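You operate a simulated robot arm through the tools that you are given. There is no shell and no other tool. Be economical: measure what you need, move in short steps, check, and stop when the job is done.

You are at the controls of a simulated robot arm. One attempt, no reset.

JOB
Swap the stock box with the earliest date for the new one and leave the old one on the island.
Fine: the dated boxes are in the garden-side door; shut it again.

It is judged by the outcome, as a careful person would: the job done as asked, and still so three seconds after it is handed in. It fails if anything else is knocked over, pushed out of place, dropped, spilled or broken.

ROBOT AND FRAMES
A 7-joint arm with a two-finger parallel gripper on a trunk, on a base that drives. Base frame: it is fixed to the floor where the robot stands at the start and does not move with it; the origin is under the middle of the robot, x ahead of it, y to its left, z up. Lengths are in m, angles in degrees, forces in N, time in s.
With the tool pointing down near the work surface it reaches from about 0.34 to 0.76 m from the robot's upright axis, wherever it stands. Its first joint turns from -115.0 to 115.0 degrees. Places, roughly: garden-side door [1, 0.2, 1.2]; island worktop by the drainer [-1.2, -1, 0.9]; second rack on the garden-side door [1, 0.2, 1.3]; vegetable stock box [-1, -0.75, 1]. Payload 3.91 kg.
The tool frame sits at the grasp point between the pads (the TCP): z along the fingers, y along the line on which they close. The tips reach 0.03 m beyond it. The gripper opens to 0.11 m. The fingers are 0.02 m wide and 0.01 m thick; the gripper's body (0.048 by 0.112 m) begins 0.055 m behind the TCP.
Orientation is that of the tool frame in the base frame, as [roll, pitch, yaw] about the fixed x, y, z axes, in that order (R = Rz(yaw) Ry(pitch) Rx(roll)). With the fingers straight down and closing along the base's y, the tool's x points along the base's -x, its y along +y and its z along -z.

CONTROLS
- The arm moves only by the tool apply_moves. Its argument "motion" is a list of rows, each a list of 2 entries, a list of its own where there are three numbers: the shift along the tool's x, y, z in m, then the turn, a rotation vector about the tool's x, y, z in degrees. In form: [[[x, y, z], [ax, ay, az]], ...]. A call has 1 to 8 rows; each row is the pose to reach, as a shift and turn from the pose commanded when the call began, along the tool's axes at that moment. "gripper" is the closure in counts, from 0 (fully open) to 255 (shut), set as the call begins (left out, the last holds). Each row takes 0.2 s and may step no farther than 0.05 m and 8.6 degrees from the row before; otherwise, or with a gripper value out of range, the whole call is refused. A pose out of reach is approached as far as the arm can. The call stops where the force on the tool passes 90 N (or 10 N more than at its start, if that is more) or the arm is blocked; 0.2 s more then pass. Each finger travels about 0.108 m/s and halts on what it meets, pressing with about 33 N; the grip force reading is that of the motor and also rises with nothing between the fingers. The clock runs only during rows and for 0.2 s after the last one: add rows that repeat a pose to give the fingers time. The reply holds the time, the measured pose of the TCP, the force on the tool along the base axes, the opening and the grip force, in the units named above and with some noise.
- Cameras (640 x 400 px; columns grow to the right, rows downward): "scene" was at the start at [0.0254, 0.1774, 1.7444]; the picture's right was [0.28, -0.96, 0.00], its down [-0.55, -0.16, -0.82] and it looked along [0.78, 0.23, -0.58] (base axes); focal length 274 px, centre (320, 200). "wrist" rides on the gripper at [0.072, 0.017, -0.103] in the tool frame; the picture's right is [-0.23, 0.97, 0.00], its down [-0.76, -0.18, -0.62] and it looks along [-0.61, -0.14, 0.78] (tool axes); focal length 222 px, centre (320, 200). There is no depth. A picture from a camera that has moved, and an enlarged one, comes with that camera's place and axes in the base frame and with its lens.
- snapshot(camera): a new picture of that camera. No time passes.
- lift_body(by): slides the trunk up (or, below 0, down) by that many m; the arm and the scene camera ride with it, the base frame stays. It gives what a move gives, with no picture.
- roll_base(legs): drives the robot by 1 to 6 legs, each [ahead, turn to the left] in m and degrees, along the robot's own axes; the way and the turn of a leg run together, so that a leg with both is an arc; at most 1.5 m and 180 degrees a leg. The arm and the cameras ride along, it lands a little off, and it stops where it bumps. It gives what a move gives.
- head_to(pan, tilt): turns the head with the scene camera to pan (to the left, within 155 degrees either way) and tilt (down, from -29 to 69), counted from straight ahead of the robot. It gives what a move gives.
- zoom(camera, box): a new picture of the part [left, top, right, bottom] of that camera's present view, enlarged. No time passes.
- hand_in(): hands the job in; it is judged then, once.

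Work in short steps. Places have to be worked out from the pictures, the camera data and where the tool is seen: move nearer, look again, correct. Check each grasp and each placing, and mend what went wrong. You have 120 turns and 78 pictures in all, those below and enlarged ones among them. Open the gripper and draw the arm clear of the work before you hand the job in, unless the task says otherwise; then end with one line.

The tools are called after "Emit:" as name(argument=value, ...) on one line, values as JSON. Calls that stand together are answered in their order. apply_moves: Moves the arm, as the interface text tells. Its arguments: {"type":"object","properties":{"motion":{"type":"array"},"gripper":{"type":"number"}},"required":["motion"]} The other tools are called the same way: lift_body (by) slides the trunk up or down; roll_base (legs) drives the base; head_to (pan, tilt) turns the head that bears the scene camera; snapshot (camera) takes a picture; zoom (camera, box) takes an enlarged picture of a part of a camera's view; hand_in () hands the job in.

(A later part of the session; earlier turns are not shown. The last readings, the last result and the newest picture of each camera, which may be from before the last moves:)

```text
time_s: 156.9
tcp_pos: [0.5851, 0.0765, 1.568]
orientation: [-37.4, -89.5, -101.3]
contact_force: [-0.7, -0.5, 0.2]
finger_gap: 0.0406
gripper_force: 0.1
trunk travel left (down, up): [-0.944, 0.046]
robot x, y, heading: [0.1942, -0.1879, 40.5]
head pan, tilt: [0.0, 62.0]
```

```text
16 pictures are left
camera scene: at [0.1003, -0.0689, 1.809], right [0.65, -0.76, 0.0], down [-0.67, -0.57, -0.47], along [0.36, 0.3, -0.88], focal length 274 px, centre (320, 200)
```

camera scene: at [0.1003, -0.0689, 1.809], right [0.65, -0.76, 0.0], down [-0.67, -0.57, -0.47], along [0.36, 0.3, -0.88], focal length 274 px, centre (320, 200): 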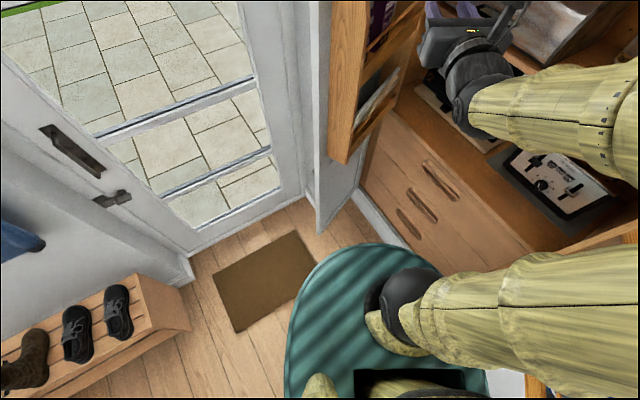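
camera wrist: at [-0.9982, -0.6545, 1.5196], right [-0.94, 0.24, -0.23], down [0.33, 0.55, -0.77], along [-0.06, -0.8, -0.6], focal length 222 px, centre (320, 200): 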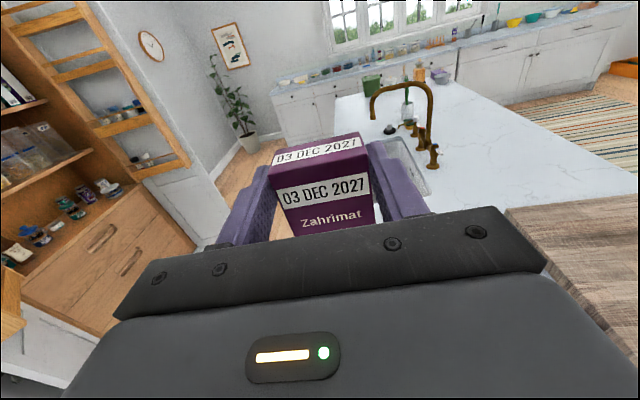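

Not there either. I'll check from the wrist camera, which covers the area ahead.

Emit:
snapshot(camera="wrist")

```text
15 pictures are left
camera wrist: at [0.5176, -0.0048, 1.639], right [0.64, -0.73, -0.23], down [-0.58, -0.27, -0.77], along [0.49, 0.63, -0.6], focal length 222 px, centre (320, 200)
```

wrist: 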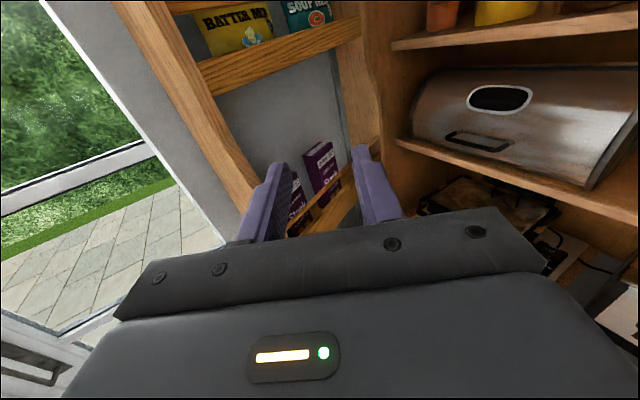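

I'll swing the wrist camera round to look down at the floor between the two doors.

Emit:
apply_moves(motion=[[[0, 0, 0], [-8.5, 0, 0]], [[0, 0, 0], [-17, 0, 0]], [[0, 0, 0], [-25.5, 0, 0]], [[0, 0, 0], [-34, 0, 0]], [[0, 0, 0], [-42.5, 0, 0]], [[0, 0, 0], [-51, 0, 0]]])

Emit:
apply_moves(motion=[[[0, 0, 0], [0, -8, 0]], [[0, 0, 0], [0, -16, 0]], [[0, 0, 0], [0, -24, 0]], [[0, 0, 0], [0, -32, 0]], [[0, 0, 0], [0, -40, 0]]])

Emit:
snapshot(camera="wrist")

```text
time_s: 158.3
tcp_pos: [0.6488, 0.0005, 1.5046]
orientation: [-75.6, -86.3, -100.4]
contact_force: [3.9, -3.9, -0.6]
finger_gap: 0.041
gripper_force: 0.1
out of reach, approached as far as the arm can: row 2, 3, 4, 5, 6
trunk travel left (down, up): [-0.944, 0.046]
robot x, y, heading: [0.1994, -0.1898, 40.4]
head pan, tilt: [0.0, 62.0]
```

```text
time_s: 159.5
tcp_pos: [0.6603, -0.0412, 1.503]
orientation: [-174.3, -50.8, -6.2]
contact_force: [-0.4, 0.3, 0.2]
finger_gap: 0.041
gripper_force: 0.1
out of reach, approached as far as the arm can: row 2, 3
trunk travel left (down, up): [-0.944, 0.046]
robot x, y, heading: [0.1964, -0.19, 40.5]
head pan, tilt: [0.0, 62.0]
```

```text
14 pictures are left
camera wrist: at [0.6245, -0.0644, 1.6235], right [-0.17, -0.96, -0.24], down [-0.96, 0.22, -0.19], along [0.23, 0.2, -0.95], focal length 222 px, centre (320, 200)
```

wrist: 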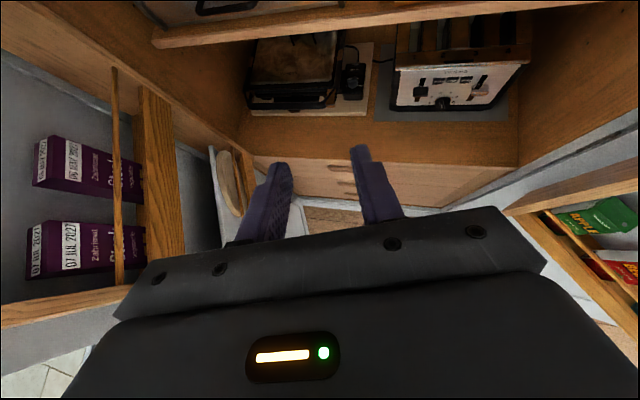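

Nothing on the counter or by the drawers, so it's probably on the floor near the right door or the base. I'll tuck the tool to the left, then back out along the known path for a wide look.

Emit:
apply_moves(motion=[[[-0.021, -0.03, -0.025], [0, 0, 0]], [[-0.042, -0.06, -0.05], [0, 0, 0]], [[-0.064, -0.09, -0.075], [0, 0, 0]], [[-0.085, -0.119, -0.101], [0, 0, 0]]])

Emit:
roll_base(legs=[[0, -50], [-0.3, 0]])

Emit:
head_to(pan=-15, tilt=50)

Emit:
snapshot(camera="scene")

```text
time_s: 160.5
tcp_pos: [0.5311, 0.0829, 1.5093]
orientation: [-174.4, -50.9, -6.1]
contact_force: [-0.2, -1.2, 0.7]
finger_gap: 0.0412
gripper_force: 0.0
trunk travel left (down, up): [-0.944, 0.046]
robot x, y, heading: [0.192, -0.1882, 40.5]
head pan, tilt: [0.0, 62.0]
```

```text
time_s: 164.8
tcp_pos: [0.3184, -0.2195, 1.5099]
orientation: [-174.3, -50.8, -55.9]
contact_force: [0.2, 0.0, 0.9]
finger_gap: 0.0409
gripper_force: 0.0
trunk travel left (down, up): [-0.944, 0.046]
robot x, y, heading: [-0.1042, -0.139, -9.4]
head pan, tilt: [0.0, 62.0]
```

```text
time_s: 165.6
tcp_pos: [0.3192, -0.2211, 1.5099]
orientation: [-174.4, -50.7, -55.7]
contact_force: [-0.2, 0.4, -0.9]
finger_gap: 0.0409
gripper_force: 0.0
trunk travel left (down, up): [-0.944, 0.046]
robot x, y, heading: [-0.1035, -0.1372, -9.6]
head pan, tilt: [-15.0, 50.0]
```

```text
13 pictures are left
camera scene: at [-0.0673, -0.0106, 1.8238], right [-0.41, -0.91, 0.0], down [-0.7, 0.32, -0.64], along [0.59, -0.26, -0.77], focal length 274 px, centre (320, 200)
```

scene: 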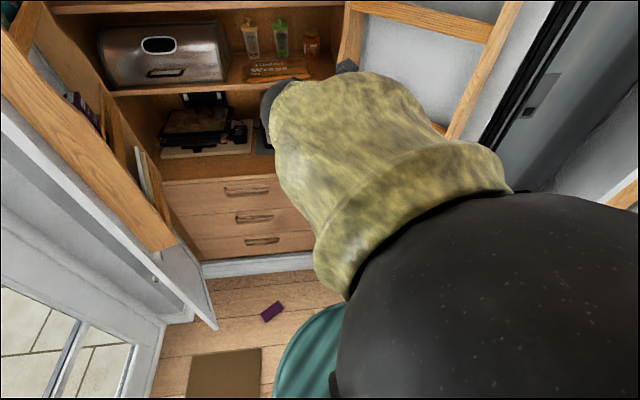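

Found it: the new box lies on the floor at about (0.605, 0.05), by the garden door. I'll zoom in to see its pose and which face is up.

Emit:
zoom(camera="scene", box=[240, 290, 304, 330])

```text
10.00 times, centred on (272, 310) of scene
camera zoom: at [-0.0673, -0.0106, 1.8238], right [-0.41, -0.91, 0.0], down [-0.7, 0.32, -0.64], along [0.59, -0.26, -0.77], focal length 2742 px, centre (800, -900)
```

zoom: 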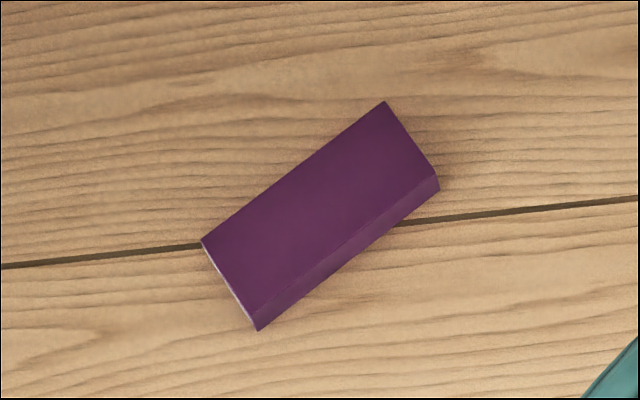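

The box lies back-up with its top end towards heading about 106°, centred near (0.594, 0.038). I'll stand off about 0.6 m from it, then pitch the tool straight down.

Emit:
roll_base(legs=[[0, 27], [0.1, 0]])

Emit:
apply_moves(motion=[[[0, 0, 0], [0, -8.2, 0]], [[0, 0, 0], [0, -16.4, 0]], [[0, 0, 0], [0, -24.6, 0]], [[0, 0, 0], [0, -32.8, 0]], [[0, 0, 0], [0, -41, 0]], [[0, 0, 0], [0, -49.2, 0]]], gripper=0)

Emit:
apply_moves(motion=[[[0, 0, 0], [0, 0, -8.5]], [[0, 0, 0], [0, 0, -17]], [[0, 0, 0], [0, 0, -25.5]], [[0, 0, 0], [0, 0, -34]], [[0, 0, 0], [0, 0, -42.5]], [[0, 0, 0], [0, 0, -51]], [[0, 0, 0], [0, 0, -59.5]], [[0, 0, 0], [0, 0, -68]]])

```text
time_s: 168.1
tcp_pos: [0.4067, 0.0104, 1.5083]
orientation: [-174.4, -50.8, -28.7]
contact_force: [-0.7, 0.1, 0.1]
finger_gap: 0.041
gripper_force: 0.0
trunk travel left (down, up): [-0.944, 0.046]
robot x, y, heading: [-0.0106, -0.1081, 17.8]
head pan, tilt: [-15.0, 50.0]
```

```text
time_s: 169.5
tcp_pos: [0.4068, 0.0109, 1.509]
orientation: [-176.4, -1.6, -24.4]
contact_force: [-0.2, 0.2, 0.0]
finger_gap: 0.1101
gripper_force: 0.1
trunk travel left (down, up): [-0.944, 0.046]
robot x, y, heading: [-0.008, -0.1093, 18.2]
head pan, tilt: [-15.0, 50.0]
```

```text
time_s: 171.3
tcp_pos: [0.4068, 0.0118, 1.5073]
orientation: [179.6, -3.9, 43.5]
contact_force: [-0.1, 0.7, 0.6]
finger_gap: 0.1099
gripper_force: 0.0
out of reach, approached as far as the arm can: row 5
trunk travel left (down, up): [-0.944, 0.046]
robot x, y, heading: [-0.0149, -0.1075, 18.0]
head pan, tilt: [-15.0, 50.0]
```

Good. I'll continue the yaw to about 105.6°, level the remaining tilt, and then lower the trunk.

Emit:
apply_moves(motion=[[[0, 0, 0], [0, -3.9, 0]]])

Emit:
apply_moves(motion=[[[0, 0, 0], [0, 0, -7.8]], [[0, 0, 0], [0, 0, -15.6]], [[0, 0, 0], [0, 0, -23.4]], [[0, 0, 0], [0, 0, -31.2]], [[0, 0, 0], [0, 0, -39]], [[0, 0, 0], [0, 0, -46.8]], [[0, 0, 0], [0, 0, -54.6]], [[0, 0, 0], [0, 0, -62]]])

Emit:
lift_body(by=-0.4)

Emit:
lift_body(by=-0.4)

```text
time_s: 171.7
tcp_pos: [0.4065, 0.01, 1.5075]
orientation: [179.8, 0.1, 43.6]
contact_force: [-0.4, 0.6, -0.7]
finger_gap: 0.1101
gripper_force: 0.1
trunk travel left (down, up): [-0.944, 0.046]
robot x, y, heading: [-0.0128, -0.1085, 17.8]
head pan, tilt: [-15.0, 50.0]
```

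```text
time_s: 173.5
tcp_pos: [0.3054, 0.0535, 1.4625]
orientation: [179.7, 0.2, 105.5]
contact_force: [1.0, 0.7, 0.1]
finger_gap: 0.1101
gripper_force: 0.0
out of reach, approached as far as the arm can: row 5, 6, 7, 8
trunk travel left (down, up): [-0.944, 0.046]
robot x, y, heading: [-0.0132, -0.1114, 17.6]
head pan, tilt: [-15.0, 50.0]
```

```text
time_s: 177.3
tcp_pos: [0.3071, 0.0519, 1.0635]
orientation: [179.7, 0.2, 105.4]
contact_force: [-0.3, 0.6, 0.1]
finger_gap: 0.1098
gripper_force: 0.0
trunk travel left (down, up): [-0.544, 0.446]
robot x, y, heading: [-0.0154, -0.112, 17.5]
head pan, tilt: [-15.0, 50.0]
```

```text
time_s: 181.2
tcp_pos: [0.3067, 0.0521, 0.6626]
orientation: [179.7, 0.2, 105.4]
contact_force: [-0.9, -0.1, -0.1]
finger_gap: 0.1099
gripper_force: 0.0
trunk travel left (down, up): [-0.144, 0.846]
robot x, y, heading: [-0.012, -0.1085, 17.8]
head pan, tilt: [-15.0, 50.0]
```

Orientation reached. I'll move out over the box and lower to z≈0.40, then check with the wrist camera.

Emit:
apply_moves(motion=[[[-0.007, 0.034, 0], [0, 0, 0]], [[-0.014, 0.068, 0.02], [0, 0, 0]], [[-0.021, 0.102, 0.05], [0, 0, 0]], [[-0.028, 0.136, 0.085], [0, 0, 0]], [[-0.035, 0.17, 0.12], [0, 0, 0]], [[-0.042, 0.205, 0.155], [0, 0, 0]], [[-0.049, 0.24, 0.19], [0, 0, 0]], [[-0.055, 0.273, 0.225], [0, 0, 0]]])

Emit:
snapshot(camera="wrist")

```text
time_s: 183.0
tcp_pos: [0.3578, 0.1064, 0.482]
orientation: [179.7, 0.2, 105.3]
contact_force: [-0.9, 0.1, 0.0]
finger_gap: 0.11
gripper_force: 0.1
out of reach, approached as far as the arm can: row 1, 2, 3, 4, 5, 6, 7, 8
trunk travel left (down, up): [-0.144, 0.846]
robot x, y, heading: [-0.0067, -0.1093, 17.5]
head pan, tilt: [-15.0, 50.0]
```

```text
11 pictures are left
camera wrist: at [0.3545, 0.1817, 0.584], right [1.0, 0.04, 0.01], down [0.02, -0.78, 0.63], along [0.03, -0.62, -0.78], focal length 222 px, centre (320, 200)
```

wrist: 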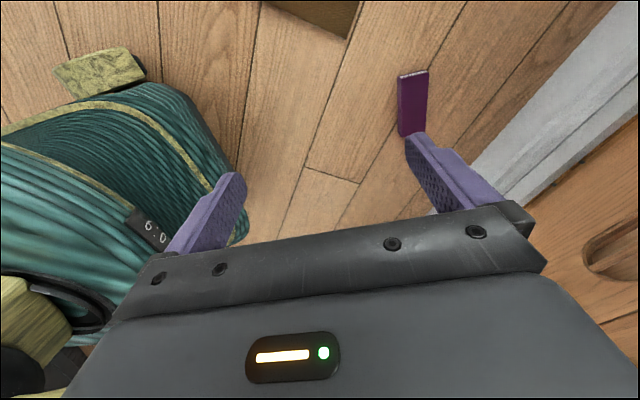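

The wrist view confirms the box centre at about (0.588, 0.037) with its top end at heading 106°. The arm can't reach it with the tool's x to the left, so I'll turn the tool round to x-right (-74°), which the wrist handles naturally.

Emit:
apply_moves(motion=[[[0, 0, 0], [0, 0, 8.5]], [[0, 0, 0], [0, 0, 17]], [[0, 0, 0], [0, 0, 25.5]], [[0, 0, 0], [0, 0, 34]], [[0, 0, 0], [0, 0, 42.5]], [[0, 0, 0], [0, 0, 51]], [[0, 0, 0], [0, 0, 59.5]], [[0, 0, 0], [0, 0, 68]]])

Emit:
apply_moves(motion=[[[0, 0, 0], [0, 0, 8.5]], [[0, 0, 0], [0, 0, 17]], [[0, 0, 0], [0, 0, 25.5]], [[0, 0, 0], [0, 0, 34]], [[0, 0, 0], [0, 0, 42.5]], [[0, 0, 0], [0, 0, 51]], [[0, 0, 0], [0, 0, 59.5]], [[0, 0, 0], [0, 0, 68]]])

Emit:
apply_moves(motion=[[[0, 0, 0], [0, 0, 8.5]], [[0, 0, 0], [0, 0, 17]], [[0, 0, 0], [0, 0, 25.5]], [[0, 0, 0], [0, 0, 34]], [[0, 0, 0], [0, 0, 43]]])

```text
time_s: 184.8
tcp_pos: [0.3619, 0.1096, 0.4851]
orientation: [179.8, -0.1, 37.4]
contact_force: [-0.1, 0.2, -0.5]
finger_gap: 0.11
gripper_force: 0.1
trunk travel left (down, up): [-0.144, 0.846]
robot x, y, heading: [-0.009, -0.1081, 17.8]
head pan, tilt: [-15.0, 50.0]
```

```text
time_s: 186.6
tcp_pos: [0.361, 0.1083, 0.4875]
orientation: [-180.0, -0.3, -30.7]
contact_force: [0.1, 0.4, 0.7]
finger_gap: 0.1101
gripper_force: 0.1
trunk travel left (down, up): [-0.144, 0.846]
robot x, y, heading: [-0.0101, -0.1069, 17.6]
head pan, tilt: [-15.0, 50.0]
```

```text
refused: row 5 steps farther than a row can; nothing moved
```

I'll finish the yaw while moving out over the box's top end and down to z≈0.25.

Emit:
apply_moves(motion=[[[0.0275, -0.0132, 0.0], [0, 0, 7.2]], [[0.055, -0.0264, 0.04], [0, 0, 14.4]], [[0.0825, -0.0396, 0.08], [0, 0, 21.6]], [[0.11, -0.0528, 0.12], [0, 0, 28.8]], [[0.1375, -0.066, 0.155], [0, 0, 36]], [[0.165, -0.079, 0.19], [0, 0, 43]], [[0.193, -0.0925, 0.22], [0, 0, 43]]])

Emit:
snapshot(camera="wrist")

```text
refused: row 2 steps farther than a row can; nothing moved
```

```text
10 pictures are left
camera wrist: at [0.4143, 0.0579, 0.5902], right [-0.69, -0.72, 0.0], down [-0.57, 0.54, 0.62], along [-0.45, 0.43, -0.78], focal length 222 px, centre (320, 200)
```

wrist: 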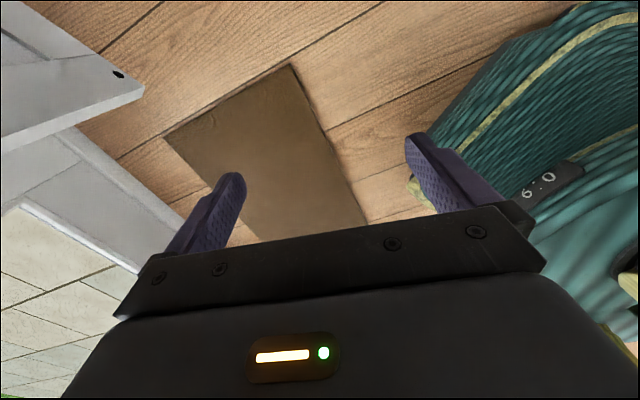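

A row was too long; I'll resend it with smaller steps.

Emit:
apply_moves(motion=[[[0.024, -0.0115, 0.029], [0, 0, 5.5]], [[0.048, -0.023, 0.058], [0, 0, 11]], [[0.072, -0.0345, 0.087], [0, 0, 16.5]], [[0.096, -0.046, 0.116], [0, 0, 22]], [[0.12, -0.0575, 0.145], [0, 0, 27.5]], [[0.145, -0.069, 0.174], [0, 0, 33]], [[0.169, -0.081, 0.203], [0, 0, 38]], [[0.193, -0.0925, 0.23], [0, 0, 43]]])

```text
time_s: 188.4
tcp_pos: [0.5744, 0.0899, 0.257]
orientation: [-179.8, -0.2, -73.7]
contact_force: [0.3, -0.3, 0.4]
finger_gap: 0.11
gripper_force: 0.1
trunk travel left (down, up): [-0.144, 0.846]
robot x, y, heading: [-0.0076, -0.1104, 17.8]
head pan, tilt: [-15.0, 50.0]
```

Reached. I'll lower to the floor with the trunk, then the arm.

Emit:
lift_body(by=-0.13)

Emit:
apply_moves(motion=[[[0, 0, 0.03], [0, 0, 0]], [[0, 0, 0.06], [0, 0, 0]], [[0, 0, 0.08], [0, 0, 0]], [[0, 0, 0.09], [0, 0, 0]]])

Emit:
snapshot(camera="wrist")

```text
time_s: 190.0
tcp_pos: [0.5762, 0.089, 0.126]
orientation: [-179.8, -0.2, -73.7]
contact_force: [-0.8, -0.6, -0.2]
finger_gap: 0.1098
gripper_force: 0.0
trunk travel left (down, up): [-0.014, 0.976]
robot x, y, heading: [-0.008, -0.1094, 17.7]
head pan, tilt: [-15.0, 50.0]
```

```text
time_s: 191.0
tcp_pos: [0.5764, 0.089, 0.0373]
orientation: [-179.8, -0.3, -73.6]
contact_force: [0.2, 0.1, 0.7]
finger_gap: 0.1099
gripper_force: 0.1
trunk travel left (down, up): [-0.014, 0.976]
robot x, y, heading: [-0.0087, -0.1095, 17.7]
head pan, tilt: [-15.0, 50.0]
```

```text
9 pictures are left
camera wrist: at [0.5792, 0.0154, 0.1413], right [-1.0, -0.06, 0.0], down [-0.05, 0.78, 0.62], along [-0.03, 0.62, -0.78], focal length 222 px, centre (320, 200)
```

wrist: 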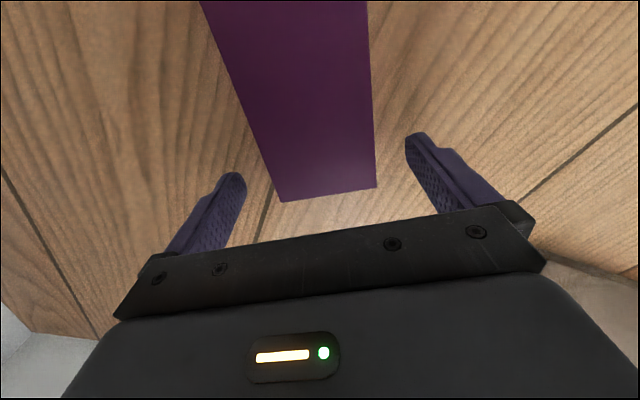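

The box lies between the fingers, its top end about 9 mm beyond the TCP. I'll shift 6 mm further onto it and close.

Emit:
apply_moves(motion=[[[0.006, 0, 0], [0, 0, 0]]])

Emit:
apply_moves(motion=[[[0, 0, 0], [0, 0, 0]], [[0, 0, 0], [0, 0, 0]], [[0, 0, 0], [0, 0, 0]], [[0, 0, 0], [0, 0, 0]]], gripper=200)

Emit:
lift_body(by=0.4)

```text
time_s: 191.4
tcp_pos: [0.5776, 0.0836, 0.038]
orientation: [-179.8, -0.2, -73.5]
contact_force: [-0.3, 0.4, -0.3]
finger_gap: 0.11
gripper_force: 0.0
trunk travel left (down, up): [-0.014, 0.976]
robot x, y, heading: [-0.006, -0.108, 17.8]
head pan, tilt: [-15.0, 50.0]
```

```text
time_s: 192.4
tcp_pos: [0.5782, 0.084, 0.0381]
orientation: [-179.8, -0.1, -73.6]
contact_force: [-1.6, 0.2, 0.9]
finger_gap: 0.0605
gripper_force: 33.0
trunk travel left (down, up): [-0.014, 0.976]
robot x, y, heading: [-0.0131, -0.1085, 17.7]
head pan, tilt: [-15.0, 50.0]
```

```text
time_s: 196.2
tcp_pos: [0.5777, 0.0836, 0.4375]
orientation: [-179.9, -0.2, -73.6]
contact_force: [0.5, -0.4, -1.3]
finger_gap: 0.0601
gripper_force: 33.1
trunk travel left (down, up): [-0.414, 0.576]
robot x, y, heading: [-0.0132, -0.1065, 17.8]
head pan, tilt: [-15.0, 50.0]
```

It's held with a 60 mm gap and lifted. I'll raise further and swing the tool to horizontal so the box hangs upright, while rising and drawing in.

Emit:
lift_body(by=0.4)

Emit:
apply_moves(motion=[[[0, 0.012, -0.03], [4.949, -4.949, 4.949]], [[0, 0.024, -0.06], [9.898, -9.898, 9.898]], [[0, 0.036, -0.09], [14.847, -14.847, 14.847]], [[0, 0.048, -0.12], [19.796, -19.796, 19.796]], [[0, 0.06, -0.15], [24.745, -24.745, 24.745]], [[0, 0.072, -0.18], [29.694, -29.694, 29.694]], [[0, 0.084, -0.21], [34.64, -34.64, 34.64]]])

Emit:
apply_moves(motion=[[[0, 0, 0], [4.949, -4.949, 4.949]], [[0, 0, 0], [9.898, -9.898, 9.898]], [[0, 0, 0], [14.847, -14.847, 14.847]], [[0, 0, 0], [19.796, -19.796, 19.796]], [[0, 0, 0], [24.745, -24.745, 24.745]], [[0, 0, 0], [29.694, -29.694, 29.694]], [[0, 0, 0], [34.64, -34.64, 34.64]]])

```text
time_s: 200.0
tcp_pos: [0.5771, 0.0829, 0.8374]
orientation: [-179.7, -0.1, -73.6]
contact_force: [1.1, -1.2, -2.0]
finger_gap: 0.0599
gripper_force: 33.0
trunk travel left (down, up): [-0.814, 0.176]
robot x, y, heading: [-0.0104, -0.1098, 17.6]
head pan, tilt: [-15.0, 50.0]
```

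```text
time_s: 201.6
tcp_pos: [0.4964, 0.0586, 1.0493]
orientation: [-153.0, 41.9, -99.9]
contact_force: [0.1, 0.3, -1.8]
finger_gap: 0.0597
gripper_force: 33.1
trunk travel left (down, up): [-0.814, 0.176]
robot x, y, heading: [-0.0091, -0.105, 17.8]
head pan, tilt: [-15.0, 50.0]
```

```text
time_s: 203.2
tcp_pos: [0.496, 0.0615, 1.0468]
orientation: [-22.2, 89.7, -5.8]
contact_force: [-0.5, 0.1, -1.9]
finger_gap: 0.0597
gripper_force: 32.7
trunk travel left (down, up): [-0.814, 0.176]
robot x, y, heading: [-0.0103, -0.1076, 17.7]
head pan, tilt: [-15.0, 50.0]
```

The box now hangs upright from the horizontal tool. I'll raise the trunk, back well away from the right door, turn and approach the island.

Emit:
lift_body(by=0.17)

Emit:
roll_base(legs=[[-0.3, 0], [0, -157.2], [0.26, 0]])

Emit:
head_to(pan=0, tilt=40)

Emit:
snapshot(camera="scene")

```text
time_s: 205.1
tcp_pos: [0.4955, 0.0602, 1.2169]
orientation: [-43.3, 89.7, -26.9]
contact_force: [0.2, -0.3, -2.2]
finger_gap: 0.0597
gripper_force: 33.2
trunk travel left (down, up): [-0.984, 0.006]
robot x, y, heading: [-0.0101, -0.1068, 17.5]
head pan, tilt: [-15.0, 50.0]
```

```text
time_s: 215.1
tcp_pos: [-0.8864, -0.7257, 1.2169]
orientation: [-47.3, 89.8, 172.4]
contact_force: [-0.2, -0.1, -1.7]
finger_gap: 0.0596
gripper_force: 32.9
trunk travel left (down, up): [-0.984, 0.006]
robot x, y, heading: [-0.4945, -0.3687, -138.9]
head pan, tilt: [-15.0, 50.0]
```

```text
time_s: 215.8
tcp_pos: [-0.8855, -0.7256, 1.2168]
orientation: [-41.4, 89.7, 178.5]
contact_force: [-0.6, -0.6, -1.6]
finger_gap: 0.0593
gripper_force: 32.8
trunk travel left (down, up): [-0.984, 0.006]
robot x, y, heading: [-0.4933, -0.371, -138.6]
head pan, tilt: [0.0, 40.0]
```

```text
8 pictures are left
camera scene: at [-0.4081, -0.5007, 1.878], right [-0.66, 0.75, 0.0], down [0.48, 0.42, -0.77], along [-0.58, -0.5, -0.64], focal length 274 px, centre (320, 200)
```

scene: 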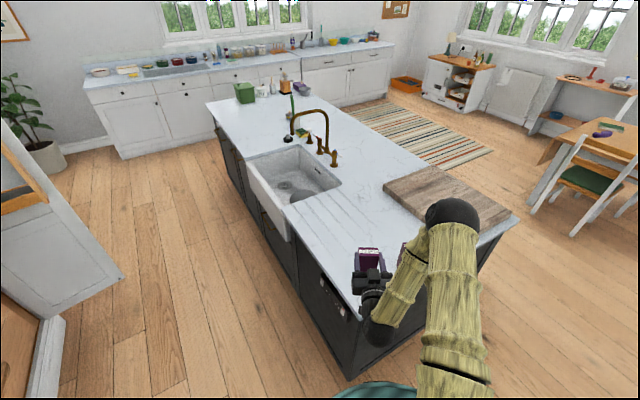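

I'm in position. I'll yaw the tool 56° clockwise and move over the clear spot where the new box stood, then lower.

Emit:
apply_moves(motion=[[[0, -0.002, 0.018], [8, 0, 0]], [[0, -0.004, 0.036], [16, 0, 0]], [[0, -0.006, 0.054], [24, 0, 0]], [[0, -0.008, 0.072], [32, 0, 0]], [[0, -0.01, 0.09], [40, 0, 0]], [[0, -0.012, 0.108], [48, 0, 0]], [[0, -0.0145, 0.125], [55.8, 0, 0]]])

Emit:
lift_body(by=-0.155)

Emit:
zoom(camera="scene", box=[300, 140, 500, 290])

```text
time_s: 217.2
tcp_pos: [-0.9964, -0.7825, 1.3027]
orientation: [9.5, 79.5, -175.1]
contact_force: [-0.1, -0.1, -2.4]
finger_gap: 0.0594
gripper_force: 32.7
trunk travel left (down, up): [-0.984, 0.006]
robot x, y, heading: [-0.4937, -0.3688, -138.7]
head pan, tilt: [0.0, 40.0]
stopped in row 6: the arm was blocked; the commanded pose is now the measured one
```

```text
time_s: 219.0
tcp_pos: [-0.9963, -0.7818, 1.1485]
orientation: [10.0, 79.5, -174.8]
contact_force: [0.0, 1.1, -1.7]
finger_gap: 0.0594
gripper_force: 32.9
trunk travel left (down, up): [-0.829, 0.161]
robot x, y, heading: [-0.4895, -0.3723, -138.7]
head pan, tilt: [0.0, 40.0]
```

```text
2.67 times, centred on (400, 215) of scene
camera zoom: at [-0.4084, -0.5012, 1.723], right [-0.66, 0.75, 0.0], down [0.48, 0.42, -0.77], along [-0.58, -0.51, -0.64], focal length 731 px, centre (107, 160)
```

zoom: 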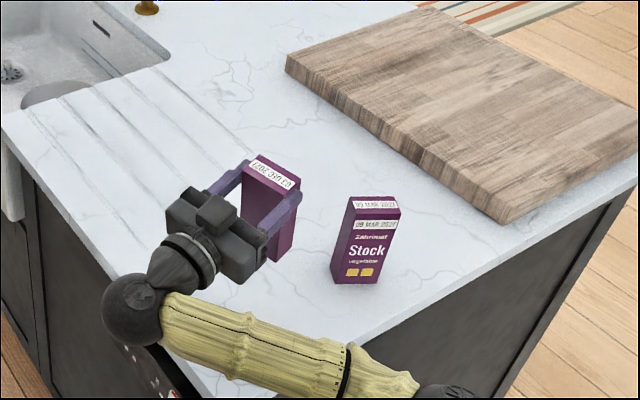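

A joint limit stopped the turn at heading about -185° with a 10° upward tilt. That heading will do, so I'll just level the tilt.

Emit:
apply_moves(motion=[[[0, 0, 0], [0, 5, 0]], [[0, 0, 0], [0, 10.3, 0]]])

```text
time_s: 219.6
tcp_pos: [-1.0024, -0.7793, 1.1709]
orientation: [39.2, 86.7, -145.5]
contact_force: [-0.2, 0.1, -0.9]
finger_gap: 0.0593
gripper_force: 33.0
trunk travel left (down, up): [-0.829, 0.161]
robot x, y, heading: [-0.4904, -0.3716, -138.7]
head pan, tilt: [0.0, 40.0]
```

3° of tilt remains. I'll trim it, then lower with the trunk to just above contact.

Emit:
apply_moves(motion=[[[0, 0, 0], [0, 2.5, -2.1]], [[0, 0, 0], [0, 2.5, -2.1]]])

Emit:
lift_body(by=-0.11)

```text
time_s: 220.2
tcp_pos: [-1.0029, -0.7794, 1.1784]
orientation: [19.9, 89.1, -164.7]
contact_force: [-0.2, 0.4, -1.8]
finger_gap: 0.0592
gripper_force: 32.7
trunk travel left (down, up): [-0.829, 0.161]
robot x, y, heading: [-0.491, -0.3656, -139.1]
head pan, tilt: [0.0, 40.0]
```

```text
time_s: 221.6
tcp_pos: [-1.0, -0.7832, 1.0689]
orientation: [42.3, 89.1, -141.9]
contact_force: [0.2, 0.6, -1.4]
finger_gap: 0.0596
gripper_force: 33.2
trunk travel left (down, up): [-0.719, 0.271]
robot x, y, heading: [-0.4942, -0.3718, -138.8]
head pan, tilt: [0.0, 40.0]
```

Level now. I'll go the last 2 cm in steps.

Emit:
lift_body(by=-0.018)

Emit:
lift_body(by=-0.004)

Emit:
lift_body(by=-0.003)

```text
time_s: 222.3
tcp_pos: [-0.9999, -0.7832, 1.0505]
orientation: [43.0, 89.1, -141.3]
contact_force: [-0.3, 0.0, -1.2]
finger_gap: 0.0594
gripper_force: 33.4
trunk travel left (down, up): [-0.701, 0.289]
robot x, y, heading: [-0.4886, -0.3668, -138.7]
head pan, tilt: [0.0, 40.0]
```

```text
time_s: 222.8
tcp_pos: [-0.998, -0.784, 1.0462]
orientation: [38.8, 89.0, -145.3]
contact_force: [0.0, -0.3, -0.4]
finger_gap: 0.0596
gripper_force: 33.6
trunk travel left (down, up): [-0.697, 0.293]
robot x, y, heading: [-0.4908, -0.3731, -138.6]
head pan, tilt: [0.0, 40.0]
```

```text
time_s: 223.3
tcp_pos: [-0.9975, -0.7844, 1.0458]
orientation: [39.0, 88.8, -145.2]
contact_force: [-4.1, -4.5, 24.1]
finger_gap: 0.0593
gripper_force: 33.0
trunk travel left (down, up): [-0.694, 0.296]
robot x, y, heading: [-0.4907, -0.3706, -138.6]
head pan, tilt: [0.0, 40.0]
```

Contact (24 N). I'll release and withdraw straight back, then up.

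Emit:
apply_moves(motion=[[[0, 0, 0], [0, 0, 0]], [[0, 0, 0], [0, 0, 0]]], gripper=60)

Emit:
apply_moves(motion=[[[0, 0, -0.025], [0, 0, 0]], [[0, 0, -0.05], [0, 0, 0]], [[0, 0, -0.08], [0, 0, 0]], [[0, 0, -0.11], [0, 0, 0]]])

Emit:
lift_body(by=0.29)

Emit:
zoom(camera="scene", box=[300, 140, 500, 290])

```text
time_s: 223.9
tcp_pos: [-0.9981, -0.7829, 1.0417]
orientation: [36.9, 89.2, -147.2]
contact_force: [-0.1, 0.1, -0.4]
finger_gap: 0.0842
gripper_force: 0.1
trunk travel left (down, up): [-0.694, 0.296]
robot x, y, heading: [-0.4913, -0.3659, -138.5]
head pan, tilt: [0.0, 40.0]
```

```text
time_s: 224.4
tcp_pos: [-0.9732, -0.781, 1.1059]
orientation: [20.7, 82.1, -164.0]
contact_force: [-0.3, 0.2, 0.4]
finger_gap: 0.0844
gripper_force: 0.2
trunk travel left (down, up): [-0.694, 0.296]
robot x, y, heading: [-0.4921, -0.3682, -138.8]
head pan, tilt: [0.0, 40.0]
stopped in row 2: the arm was blocked; the commanded pose is now the measured one
```

```text
time_s: 227.4
tcp_pos: [-0.9723, -0.7819, 1.3955]
orientation: [20.1, 82.2, -164.5]
contact_force: [0.4, -0.2, 1.0]
finger_gap: 0.0845
gripper_force: 0.0
trunk travel left (down, up): [-0.984, 0.006]
robot x, y, heading: [-0.4906, -0.3703, -138.7]
head pan, tilt: [0.0, 40.0]
```

```text
2.67 times, centred on (400, 215) of scene
camera zoom: at [-0.4084, -0.5013, 1.878], right [-0.66, 0.75, 0.0], down [0.48, 0.42, -0.77], along [-0.58, -0.51, -0.64], focal length 731 px, centre (107, 160)
```

zoom: 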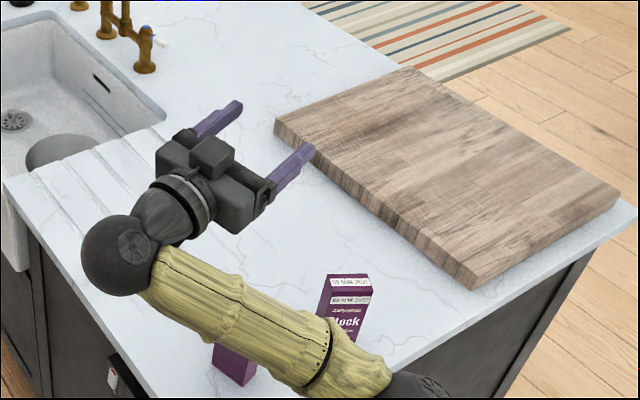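

The box seems to be standing on the island again, partly hidden by the arm. I'll bring the tool back to the robot's heading and roll it 180° to camera-up.

Emit:
apply_moves(motion=[[[0, -0.018, -0.01], [-7.5, 1.3, 0]], [[0, -0.035, -0.02], [-15, 2.6, 0]], [[0, -0.053, -0.03], [-22.5, 3.9, 0]], [[0, -0.07, -0.04], [-30, 5.2, 0]], [[0, -0.088, -0.05], [-37.5, 6.5, 0]], [[0, -0.105, -0.062], [-44.5, 7.8, 0]]])

Emit:
apply_moves(motion=[[[0, 0, 0], [0, 0, -8.5]], [[0, 0, 0], [0, 0, -17]], [[0, 0, 0], [0, 0, -25.5]], [[0, 0, 0], [0, 0, -34]], [[0, 0, 0], [0, 0, -42.5]], [[0, 0, 0], [0, 0, -51]], [[0, 0, 0], [0, 0, -59.5]], [[0, 0, 0], [0, 0, -68]]])

Emit:
apply_moves(motion=[[[0, 0, 0], [0, 0, -8.5]], [[0, 0, 0], [0, 0, -17]], [[0, 0, 0], [0, 0, -25.5]], [[0, 0, 0], [0, 0, -34]], [[0, 0, 0], [0, 0, -42.5]], [[0, 0, 0], [0, 0, -51]], [[0, 0, 0], [0, 0, -59.5]], [[0, 0, 0], [0, 0, -68]]])

Emit:
apply_moves(motion=[[[0, 0, 0], [0, 0, -8.5]], [[0, 0, 0], [0, 0, -17]], [[0, 0, 0], [0, 0, -25.5]], [[0, 0, 0], [0, 0, -34]], [[0, 0, 0], [0, 0, -42.5]]])

```text
time_s: 228.8
tcp_pos: [-0.9258, -0.6977, 1.3801]
orientation: [-88.4, 89.8, 131.6]
contact_force: [0.5, 0.9, 0.7]
finger_gap: 0.0841
gripper_force: 0.1
out of reach, approached as far as the arm can: row 5, 6
trunk travel left (down, up): [-0.984, 0.006]
robot x, y, heading: [-0.4919, -0.3663, -138.5]
head pan, tilt: [0.0, 40.0]
```

```text
time_s: 230.6
tcp_pos: [-0.9259, -0.6987, 1.3802]
orientation: [-89.9, 21.5, 129.7]
contact_force: [-0.2, 0.9, 0.6]
finger_gap: 0.0844
gripper_force: 0.0
trunk travel left (down, up): [-0.984, 0.006]
robot x, y, heading: [-0.4913, -0.3688, -138.9]
head pan, tilt: [0.0, 40.0]
```

```text
time_s: 232.4
tcp_pos: [-0.9265, -0.7001, 1.3803]
orientation: [-89.9, -46.6, 129.5]
contact_force: [0.3, 0.7, 0.5]
finger_gap: 0.0841
gripper_force: 0.1
trunk travel left (down, up): [-0.984, 0.006]
robot x, y, heading: [-0.4961, -0.3684, -138.5]
head pan, tilt: [0.0, 40.0]
```

```text
time_s: 233.6
tcp_pos: [-0.926, -0.7, 1.3795]
orientation: [-87.9, -89.0, 127.7]
contact_force: [0.9, -0.2, 1.0]
finger_gap: 0.0842
gripper_force: 0.1
trunk travel left (down, up): [-0.984, 0.006]
robot x, y, heading: [-0.4878, -0.3721, -138.6]
head pan, tilt: [0.0, 40.0]
```

The tool is camera-up again at heading about -140°. I'll yaw to about -94°, lining up with the box's side, and lower for a check.

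Emit:
apply_moves(motion=[[[0, 0.016, 0.004], [7.67, 0, 0]], [[0, 0.032, 0.009], [15.3, 0, 0]], [[0, 0.048, 0.013], [23, 0, 0]], [[0, 0.064, 0.018], [30.7, 0, 0]], [[0, 0.08, 0.022], [38.4, 0, 0]], [[0, 0.0963, 0.0265], [46, 0, 0]]], gripper=80)

Emit:
lift_body(by=-0.25)

Emit:
snapshot(camera="wrist")

```text
time_s: 235.0
tcp_pos: [-1.0105, -0.6397, 1.3787]
orientation: [-41.2, -88.8, 127.1]
contact_force: [0.1, -0.4, -0.5]
finger_gap: 0.0756
gripper_force: 0.0
trunk travel left (down, up): [-0.984, 0.006]
robot x, y, heading: [-0.4877, -0.3674, -138.7]
head pan, tilt: [0.0, 40.0]
```

```text
time_s: 237.5
tcp_pos: [-1.0088, -0.6429, 1.1285]
orientation: [-41.7, -88.9, 127.6]
contact_force: [-0.2, 0.1, 0.4]
finger_gap: 0.0756
gripper_force: 0.1
trunk travel left (down, up): [-0.734, 0.256]
robot x, y, heading: [-0.4904, -0.3682, -138.7]
head pan, tilt: [0.0, 40.0]
```

```text
5 pictures are left
camera wrist: at [-1.0187, -0.5362, 1.199], right [-0.97, 0.07, -0.24], down [0.23, 0.6, -0.77], along [0.09, -0.8, -0.59], focal length 222 px, centre (320, 200)
```

wrist: 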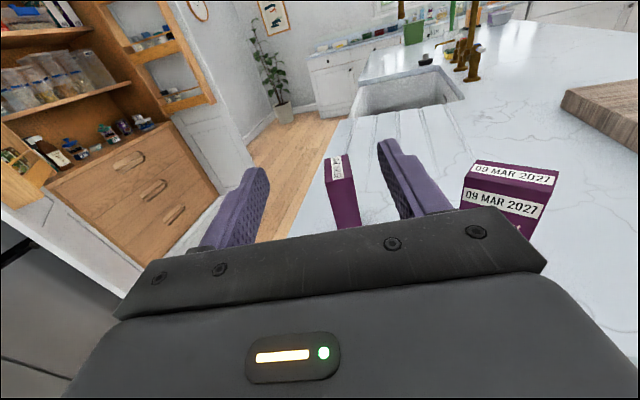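

The box is standing, centred at about (-1.025, -0.783) and well aligned. I'll shift 6 mm right, lower, advance and close on the thickness.

Emit:
apply_moves(motion=[[[-0.028, 0.003, 0], [0, 0, 0]], [[-0.056, 0.006, 0], [0, 0, 0]], [[-0.083, 0.006, 0], [0, 0, 0]], [[-0.083, 0.006, 0.035], [0, 0, 0]], [[-0.083, 0.006, 0.07], [0, 0, 0]], [[-0.083, 0.006, 0.1], [0, 0, 0]], [[-0.083, 0.006, 0.134], [0, 0, 0]]])

Emit:
apply_moves(motion=[[[0, 0, 0], [0, 0, 0]], [[0, 0, 0], [0, 0, 0]], [[0, 0, 0], [0, 0, 0]], [[0, 0, 0], [0, 0, 0]]], gripper=255)

Emit:
lift_body(by=0.1)

```text
time_s: 239.1
tcp_pos: [-1.0239, -0.7776, 1.0475]
orientation: [-45.3, -88.8, 131.2]
contact_force: [-0.8, -0.2, 0.7]
finger_gap: 0.0755
gripper_force: 0.1
trunk travel left (down, up): [-0.734, 0.256]
robot x, y, heading: [-0.4939, -0.3725, -138.8]
head pan, tilt: [0.0, 40.0]
```

```text
time_s: 240.1
tcp_pos: [-1.0234, -0.7765, 1.0478]
orientation: [-41.9, -88.8, 127.6]
contact_force: [-0.5, 0.0, 0.1]
finger_gap: 0.0339
gripper_force: 33.0
trunk travel left (down, up): [-0.734, 0.256]
robot x, y, heading: [-0.4882, -0.3702, -138.5]
head pan, tilt: [0.0, 40.0]
```

```text
time_s: 241.5
tcp_pos: [-1.0237, -0.7779, 1.1463]
orientation: [-43.6, -88.9, 129.2]
contact_force: [0.5, 0.0, -1.5]
finger_gap: 0.0339
gripper_force: 33.4
trunk travel left (down, up): [-0.834, 0.156]
robot x, y, heading: [-0.4899, -0.3653, -138.6]
head pan, tilt: [0.0, 40.0]
```

Held at 34 mm. I'll rotate 101° clockwise as before.

Emit:
apply_moves(motion=[[[0, 0, 0], [-8.5, 0, 0]], [[0, 0, 0], [-17, 0, 0]], [[0, 0, 0], [-25.5, 0, 0]], [[0, 0, 0], [-34, 0, 0]], [[0, 0, 0], [-42.5, 0, 0]], [[0, 0, 0], [-51, 0, 0]], [[0, 0, 0], [-59.5, 0, 0]], [[0, 0, 0], [-68, 0, 0]]])

Emit:
apply_moves(motion=[[[0, 0, 0], [-8.25, 0, 0]], [[0, 0, 0], [-16.5, 0, 0]], [[0, 0, 0], [-24.75, 0, 0]], [[0, 0, 0], [-33, 0, 0]]])

Emit:
lift_body(by=-0.094)

Emit:
lift_body(by=-0.004)

```text
time_s: 243.3
tcp_pos: [-1.0223, -0.778, 1.1466]
orientation: [-111.3, -88.8, 129.0]
contact_force: [0.7, -0.4, -1.8]
finger_gap: 0.0337
gripper_force: 33.1
trunk travel left (down, up): [-0.834, 0.156]
robot x, y, heading: [-0.4882, -0.3731, -138.9]
head pan, tilt: [0.0, 40.0]
```

```text
time_s: 244.3
tcp_pos: [-1.0307, -0.7939, 1.1788]
orientation: [-111.6, -82.1, 99.4]
contact_force: [6.6, 4.5, -6.3]
finger_gap: 0.0337
gripper_force: 33.1
out of reach, approached as far as the arm can: row 3
trunk travel left (down, up): [-0.834, 0.156]
robot x, y, heading: [-0.4885, -0.3693, -138.8]
head pan, tilt: [0.0, 40.0]
```

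```text
time_s: 244.7
tcp_pos: [-1.0212, -0.7913, 1.178]
orientation: [-116.6, -80.4, 101.5]
contact_force: [-0.3, -0.1, -2.5]
finger_gap: 0.0337
gripper_force: 32.9
trunk travel left (down, up): [-0.82, 0.17]
robot x, y, heading: [-0.4889, -0.3651, -139.0]
head pan, tilt: [0.0, 40.0]
stopped: the arm was blocked; the commanded pose is now the measured one
```

```text
time_s: 245.3
tcp_pos: [-1.0212, -0.7909, 1.1755]
orientation: [-116.4, -80.4, 101.3]
contact_force: [0.1, -0.1, -2.0]
finger_gap: 0.0339
gripper_force: 32.9
trunk travel left (down, up): [-0.816, 0.174]
robot x, y, heading: [-0.4899, -0.3662, -138.6]
head pan, tilt: [0.0, 40.0]
```

That's near a wrist limit and tilted about 9°. I'll back off 15° in yaw and level it.

Emit:
apply_moves(motion=[[[0, 0, 0], [5, 1.4, -2.9]], [[0, 0, 0], [10, 2.8, -5.8]], [[0, 0, 0], [15, 4.2, -8.7]]])

```text
time_s: 246.1
tcp_pos: [-1.0192, -0.791, 1.1738]
orientation: [0.8, -88.9, -0.7]
contact_force: [0.9, 1.0, -1.6]
finger_gap: 0.0339
gripper_force: 33.7
trunk travel left (down, up): [-0.816, 0.174]
robot x, y, heading: [-0.4917, -0.3704, -138.8]
head pan, tilt: [0.0, 40.0]
```

Level at heading 180°. I'll lower to standing height.

Emit:
lift_body(by=-0.119)

Emit:
lift_body(by=-0.005)

Emit:
lift_body(by=-0.003)

```text
time_s: 247.6
tcp_pos: [-1.0213, -0.7906, 1.0556]
orientation: [-2.5, -88.9, 2.4]
contact_force: [-0.4, -0.6, -1.8]
finger_gap: 0.0339
gripper_force: 32.5
trunk travel left (down, up): [-0.697, 0.293]
robot x, y, heading: [-0.493, -0.3718, -138.8]
head pan, tilt: [0.0, 40.0]
```

```text
time_s: 248.1
tcp_pos: [-1.0204, -0.7901, 1.0499]
orientation: [-2.3, -89.0, 2.1]
contact_force: [-0.1, -0.3, -1.8]
finger_gap: 0.0338
gripper_force: 33.2
trunk travel left (down, up): [-0.692, 0.298]
robot x, y, heading: [-0.4899, -0.3719, -138.6]
head pan, tilt: [0.0, 40.0]
```

```text
time_s: 248.6
tcp_pos: [-1.0203, -0.791, 1.0468]
orientation: [-3.7, -88.7, 3.6]
contact_force: [-0.6, -0.1, 1.5]
finger_gap: 0.0335
gripper_force: 32.8
trunk travel left (down, up): [-0.689, 0.301]
robot x, y, heading: [-0.4899, -0.3728, -138.4]
head pan, tilt: [0.0, 40.0]
```

Contact felt. I'll release, withdraw and lift.

Emit:
apply_moves(motion=[[[0, 0, 0], [0, 0, 0]], [[0, 0, 0], [0, 0, 0]]], gripper=100)

Emit:
apply_moves(motion=[[[0, 0, -0.03], [0, 0, 0]], [[0, 0, -0.06], [0, 0, 0]], [[0, 0, -0.09], [0, 0, 0]], [[0, 0, -0.12], [0, 0, 0]]])

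Emit:
lift_body(by=0.25)

```text
time_s: 249.2
tcp_pos: [-1.0199, -0.7904, 1.0471]
orientation: [-2.2, -88.9, 2.0]
contact_force: [0.1, 0.3, -0.1]
finger_gap: 0.0671
gripper_force: 0.0
trunk travel left (down, up): [-0.689, 0.301]
robot x, y, heading: [-0.4916, -0.3686, -138.6]
head pan, tilt: [0.0, 40.0]
```

```text
time_s: 250.2
tcp_pos: [-0.8989, -0.7901, 1.045]
orientation: [-4.0, -88.7, 3.9]
contact_force: [0.9, -1.1, -0.5]
finger_gap: 0.0671
gripper_force: 0.1
trunk travel left (down, up): [-0.689, 0.301]
robot x, y, heading: [-0.4945, -0.3706, -138.7]
head pan, tilt: [0.0, 40.0]
```

```text
time_s: 252.8
tcp_pos: [-0.9004, -0.7905, 1.2948]
orientation: [-2.2, -88.9, 1.9]
contact_force: [-0.3, 0.5, -0.2]
finger_gap: 0.0668
gripper_force: 0.1
trunk travel left (down, up): [-0.939, 0.051]
robot x, y, heading: [-0.4895, -0.3716, -138.6]
head pan, tilt: [0.0, 40.0]
```

I'll turn the tool to face the box's front at heading -90°, lining up at about (-1.026, -0.645).

Emit:
apply_moves(motion=[[[0, 0.02, 0.016], [8.5, 0, 0]], [[0, 0.04, 0.032], [17, 0, 0]], [[0, 0.06, 0.048], [25.5, 0, 0]], [[0, 0.08, 0.064], [34, 0, 0]], [[0, 0.1, 0.08], [42.5, 0, 0]], [[0, 0.12, 0.096], [51, 0, 0]], [[0, 0.135, 0.111], [59.5, 0, 0]], [[0, 0.145, 0.126], [68, 0, 0]]], gripper=66)

Emit:
apply_moves(motion=[[[0, 0, 0], [7.4, 0, 0]], [[0, 0, 0], [14.8, 0, 0]], [[0, 0, 0], [22, 0, 0]]])

Emit:
lift_body(by=-0.17)

Emit:
snapshot(camera="wrist")

```text
time_s: 254.6
tcp_pos: [-1.0251, -0.654, 1.357]
orientation: [15.8, -82.0, 52.8]
contact_force: [-0.5, 0.3, 0.1]
finger_gap: 0.0815
gripper_force: 0.1
trunk travel left (down, up): [-0.939, 0.051]
robot x, y, heading: [-0.4941, -0.3698, -138.7]
head pan, tilt: [0.0, 40.0]
```

```text
time_s: 255.0
tcp_pos: [-1.0262, -0.6517, 1.3802]
orientation: [22.8, -79.4, 49.9]
contact_force: [0.1, 0.2, -0.4]
finger_gap: 0.0813
gripper_force: 0.1
trunk travel left (down, up): [-0.939, 0.051]
robot x, y, heading: [-0.4915, -0.3727, -138.6]
head pan, tilt: [0.0, 40.0]
stopped in row 1: the arm was blocked; the commanded pose is now the measured one
```

```text
time_s: 256.9
tcp_pos: [-1.0247, -0.6534, 1.2103]
orientation: [23.1, -79.3, 49.6]
contact_force: [-0.3, -0.4, -0.2]
finger_gap: 0.0815
gripper_force: 0.1
trunk travel left (down, up): [-0.769, 0.221]
robot x, y, heading: [-0.4884, -0.3714, -138.6]
head pan, tilt: [0.0, 40.0]
```

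```text
4 pictures are left
camera wrist: at [-1.0022, -0.5411, 1.2654], right [-0.95, 0.26, -0.15], down [0.26, 0.43, -0.87], along [-0.16, -0.86, -0.47], focal length 222 px, centre (320, 200)
```

wrist: 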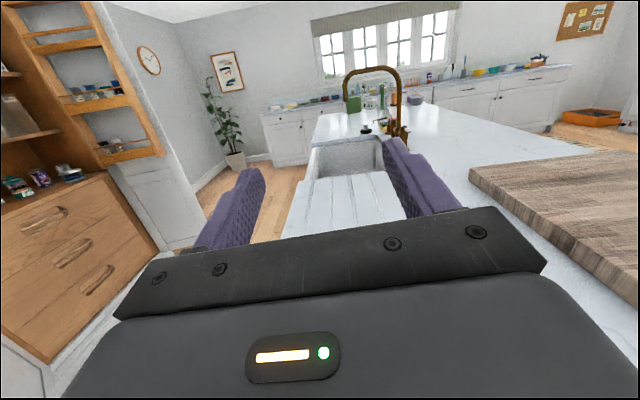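

The arm hit a limit again, at heading about -107° and tilted. I'll level it and yaw a little; a few degrees of skew is fine because the pads will square the box.

Emit:
apply_moves(motion=[[[0, 0, 0], [0, -5, 2.1]], [[0, 0, 0], [0, -10, 4.2]], [[0, 0, 0], [5, -10, 4.2]], [[0, 0, 0], [10, -10, 4.2]]])

```text
time_s: 257.9
tcp_pos: [-1.0164, -0.6581, 1.2598]
orientation: [51.9, -84.7, 31.8]
contact_force: [-0.1, 0.1, 0.7]
finger_gap: 0.0811
gripper_force: 0.0
trunk travel left (down, up): [-0.769, 0.221]
robot x, y, heading: [-0.492, -0.3732, -138.8]
head pan, tilt: [0.0, 40.0]
```

Heading is now about -96° with 5° of tilt left and the arm riding high. I'll lower the arm relative to the trunk while trimming.

Emit:
apply_moves(motion=[[[-0.03, 0, 0], [0, -1.1, 1.4]], [[-0.06, 0, 0], [0, -2.2, 2.8]], [[-0.09, 0, 0], [0, -3.3, 4.2]]])

```text
time_s: 258.4
tcp_pos: [-1.0201, -0.6481, 1.2625]
orientation: [55.9, -82.5, 26.4]
contact_force: [0.1, 0.1, -0.1]
finger_gap: 0.0815
gripper_force: 0.2
trunk travel left (down, up): [-0.769, 0.221]
robot x, y, heading: [-0.4914, -0.3694, -138.8]
head pan, tilt: [0.0, 40.0]
stopped in row 2: the arm was blocked; the commanded pose is now the measured one
```

It's still blocked: this branch is stuck at a joint limit. I'll unwind to the known-good pose at heading about -140°, then try again.

Emit:
apply_moves(motion=[[[0, -0.02, 0.008], [-8.5, 0, 0]], [[0, -0.04, 0.016], [-17, 0, 0]], [[0, -0.06, 0.024], [-25.5, 0, 0]], [[0, -0.08, 0.032], [-34, 0, 0]], [[0, -0.1, 0.039], [-42, 0, 0]]])

```text
time_s: 259.7
tcp_pos: [-0.9616, -0.6256, 1.3026]
orientation: [-9.4, -76.6, 40.3]
contact_force: [-0.4, 0.1, -0.4]
finger_gap: 0.0814
gripper_force: 0.1
trunk travel left (down, up): [-0.769, 0.221]
robot x, y, heading: [-0.49, -0.3675, -138.8]
head pan, tilt: [0.0, 40.0]
stopped in row 5: the arm was blocked; the commanded pose is now the measured one
```

I'll draw back slightly and level the pitch.

Emit:
apply_moves(motion=[[[0, 0, -0.02], [0, -4, -0.7]], [[0, -0.02, -0.03], [0, -8, -1.4]], [[0, -0.04, -0.03], [3, -13, -2.2]], [[0, -0.07, -0.03], [8, -13, -2.2]]])

```text
time_s: 260.7
tcp_pos: [-0.9111, -0.6793, 1.3016]
orientation: [91.6, -88.8, -52.5]
contact_force: [0.4, 0.1, -0.4]
finger_gap: 0.0812
gripper_force: 0.1
out of reach, approached as far as the arm can: row 1, 2, 3, 4
trunk travel left (down, up): [-0.769, 0.221]
robot x, y, heading: [-0.4924, -0.3694, -139.0]
head pan, tilt: [0.0, 40.0]
```

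That freed it: level at heading -141°. I'll lower the arm 0.13 to match the earlier good posture, then yaw to about -93° over the pre-grasp point.

Emit:
apply_moves(motion=[[[-0.033, 0, 0], [0, 0, 0]], [[-0.066, 0, 0], [0, 0, 0]], [[-0.1, 0, 0], [0, 0, 0]], [[-0.13, 0, 0], [0, 0, 0]]])

Emit:
apply_moves(motion=[[[0, 0.015, 0.008], [6, 0, 0]], [[0, 0.03, 0.017], [12, 0, 0]], [[0, 0.046, 0.025], [18, 0, 0]], [[0, 0.061, 0.033], [24, 0, 0]], [[0, 0.076, 0.042], [30, 0, 0]], [[0, 0.086, 0.05], [36, 0, 0]], [[0, 0.095, 0.055], [42, 0, 0]], [[0, 0.1, 0.063], [47, 0, 0]]])

```text
time_s: 261.6
tcp_pos: [-0.9582, -0.629, 1.2851]
orientation: [-28.2, -78.6, 60.1]
contact_force: [-0.8, 0.3, 0.5]
finger_gap: 0.0815
gripper_force: 0.1
out of reach, approached as far as the arm can: row 1, 2, 3, 4
trunk travel left (down, up): [-0.769, 0.221]
robot x, y, heading: [-0.4894, -0.369, -138.6]
head pan, tilt: [0.0, 40.0]
stopped in row 4: the arm was blocked; the commanded pose is now the measured one
```

```text
time_s: 263.4
tcp_pos: [-1.0643, -0.5785, 1.2828]
orientation: [18.8, -78.9, 60.3]
contact_force: [-0.3, -0.3, 0.3]
finger_gap: 0.0815
gripper_force: 0.1
trunk travel left (down, up): [-0.769, 0.221]
robot x, y, heading: [-0.4892, -0.3713, -138.9]
head pan, tilt: [0.0, 40.0]
```

Lowering the arm is what hits the limit, but I can keep the arm high and lower the trunk instead. I'll raise the arm, level the tool and move to the pre-grasp point.

Emit:
apply_moves(motion=[[[0.025, -0.017, 0.02], [2, -3.5, 1.2]], [[0.05, -0.034, 0.03], [4, -7, 2.4]], [[0.07, -0.05, 0.04], [6, -10.5, 3.6]]])

```text
time_s: 264.2
tcp_pos: [-1.0273, -0.6238, 1.3501]
orientation: [35.1, -89.3, 49.8]
contact_force: [-0.6, -0.5, 0.3]
finger_gap: 0.0814
gripper_force: 0.0
out of reach, approached as far as the arm can: row 3
trunk travel left (down, up): [-0.769, 0.221]
robot x, y, heading: [-0.4916, -0.3737, -139.1]
head pan, tilt: [0.0, 40.0]
```

Level at heading -95°, TCP (-1.027, -0.624). I'll open wider for margin and lower with the trunk to grip height.

Emit:
lift_body(by=-0.303)

Emit:
apply_moves(motion=[[[0, -0.016, 0], [0, 0, 0]]], gripper=28)

```text
time_s: 267.2
tcp_pos: [-1.0279, -0.6231, 1.0476]
orientation: [33.2, -89.2, 51.7]
contact_force: [0.2, -0.7, 0.5]
finger_gap: 0.0816
gripper_force: 0.0
trunk travel left (down, up): [-0.466, 0.524]
robot x, y, heading: [-0.4939, -0.3723, -139.1]
head pan, tilt: [0.0, 40.0]
```

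```text
time_s: 267.6
tcp_pos: [-1.0147, -0.6264, 1.0468]
orientation: [19.2, -88.5, 65.5]
contact_force: [0.5, 0.1, -0.7]
finger_gap: 0.0979
gripper_force: 0.0
trunk travel left (down, up): [-0.466, 0.524]
robot x, y, heading: [-0.4913, -0.3652, -138.8]
head pan, tilt: [0.0, 40.0]
```

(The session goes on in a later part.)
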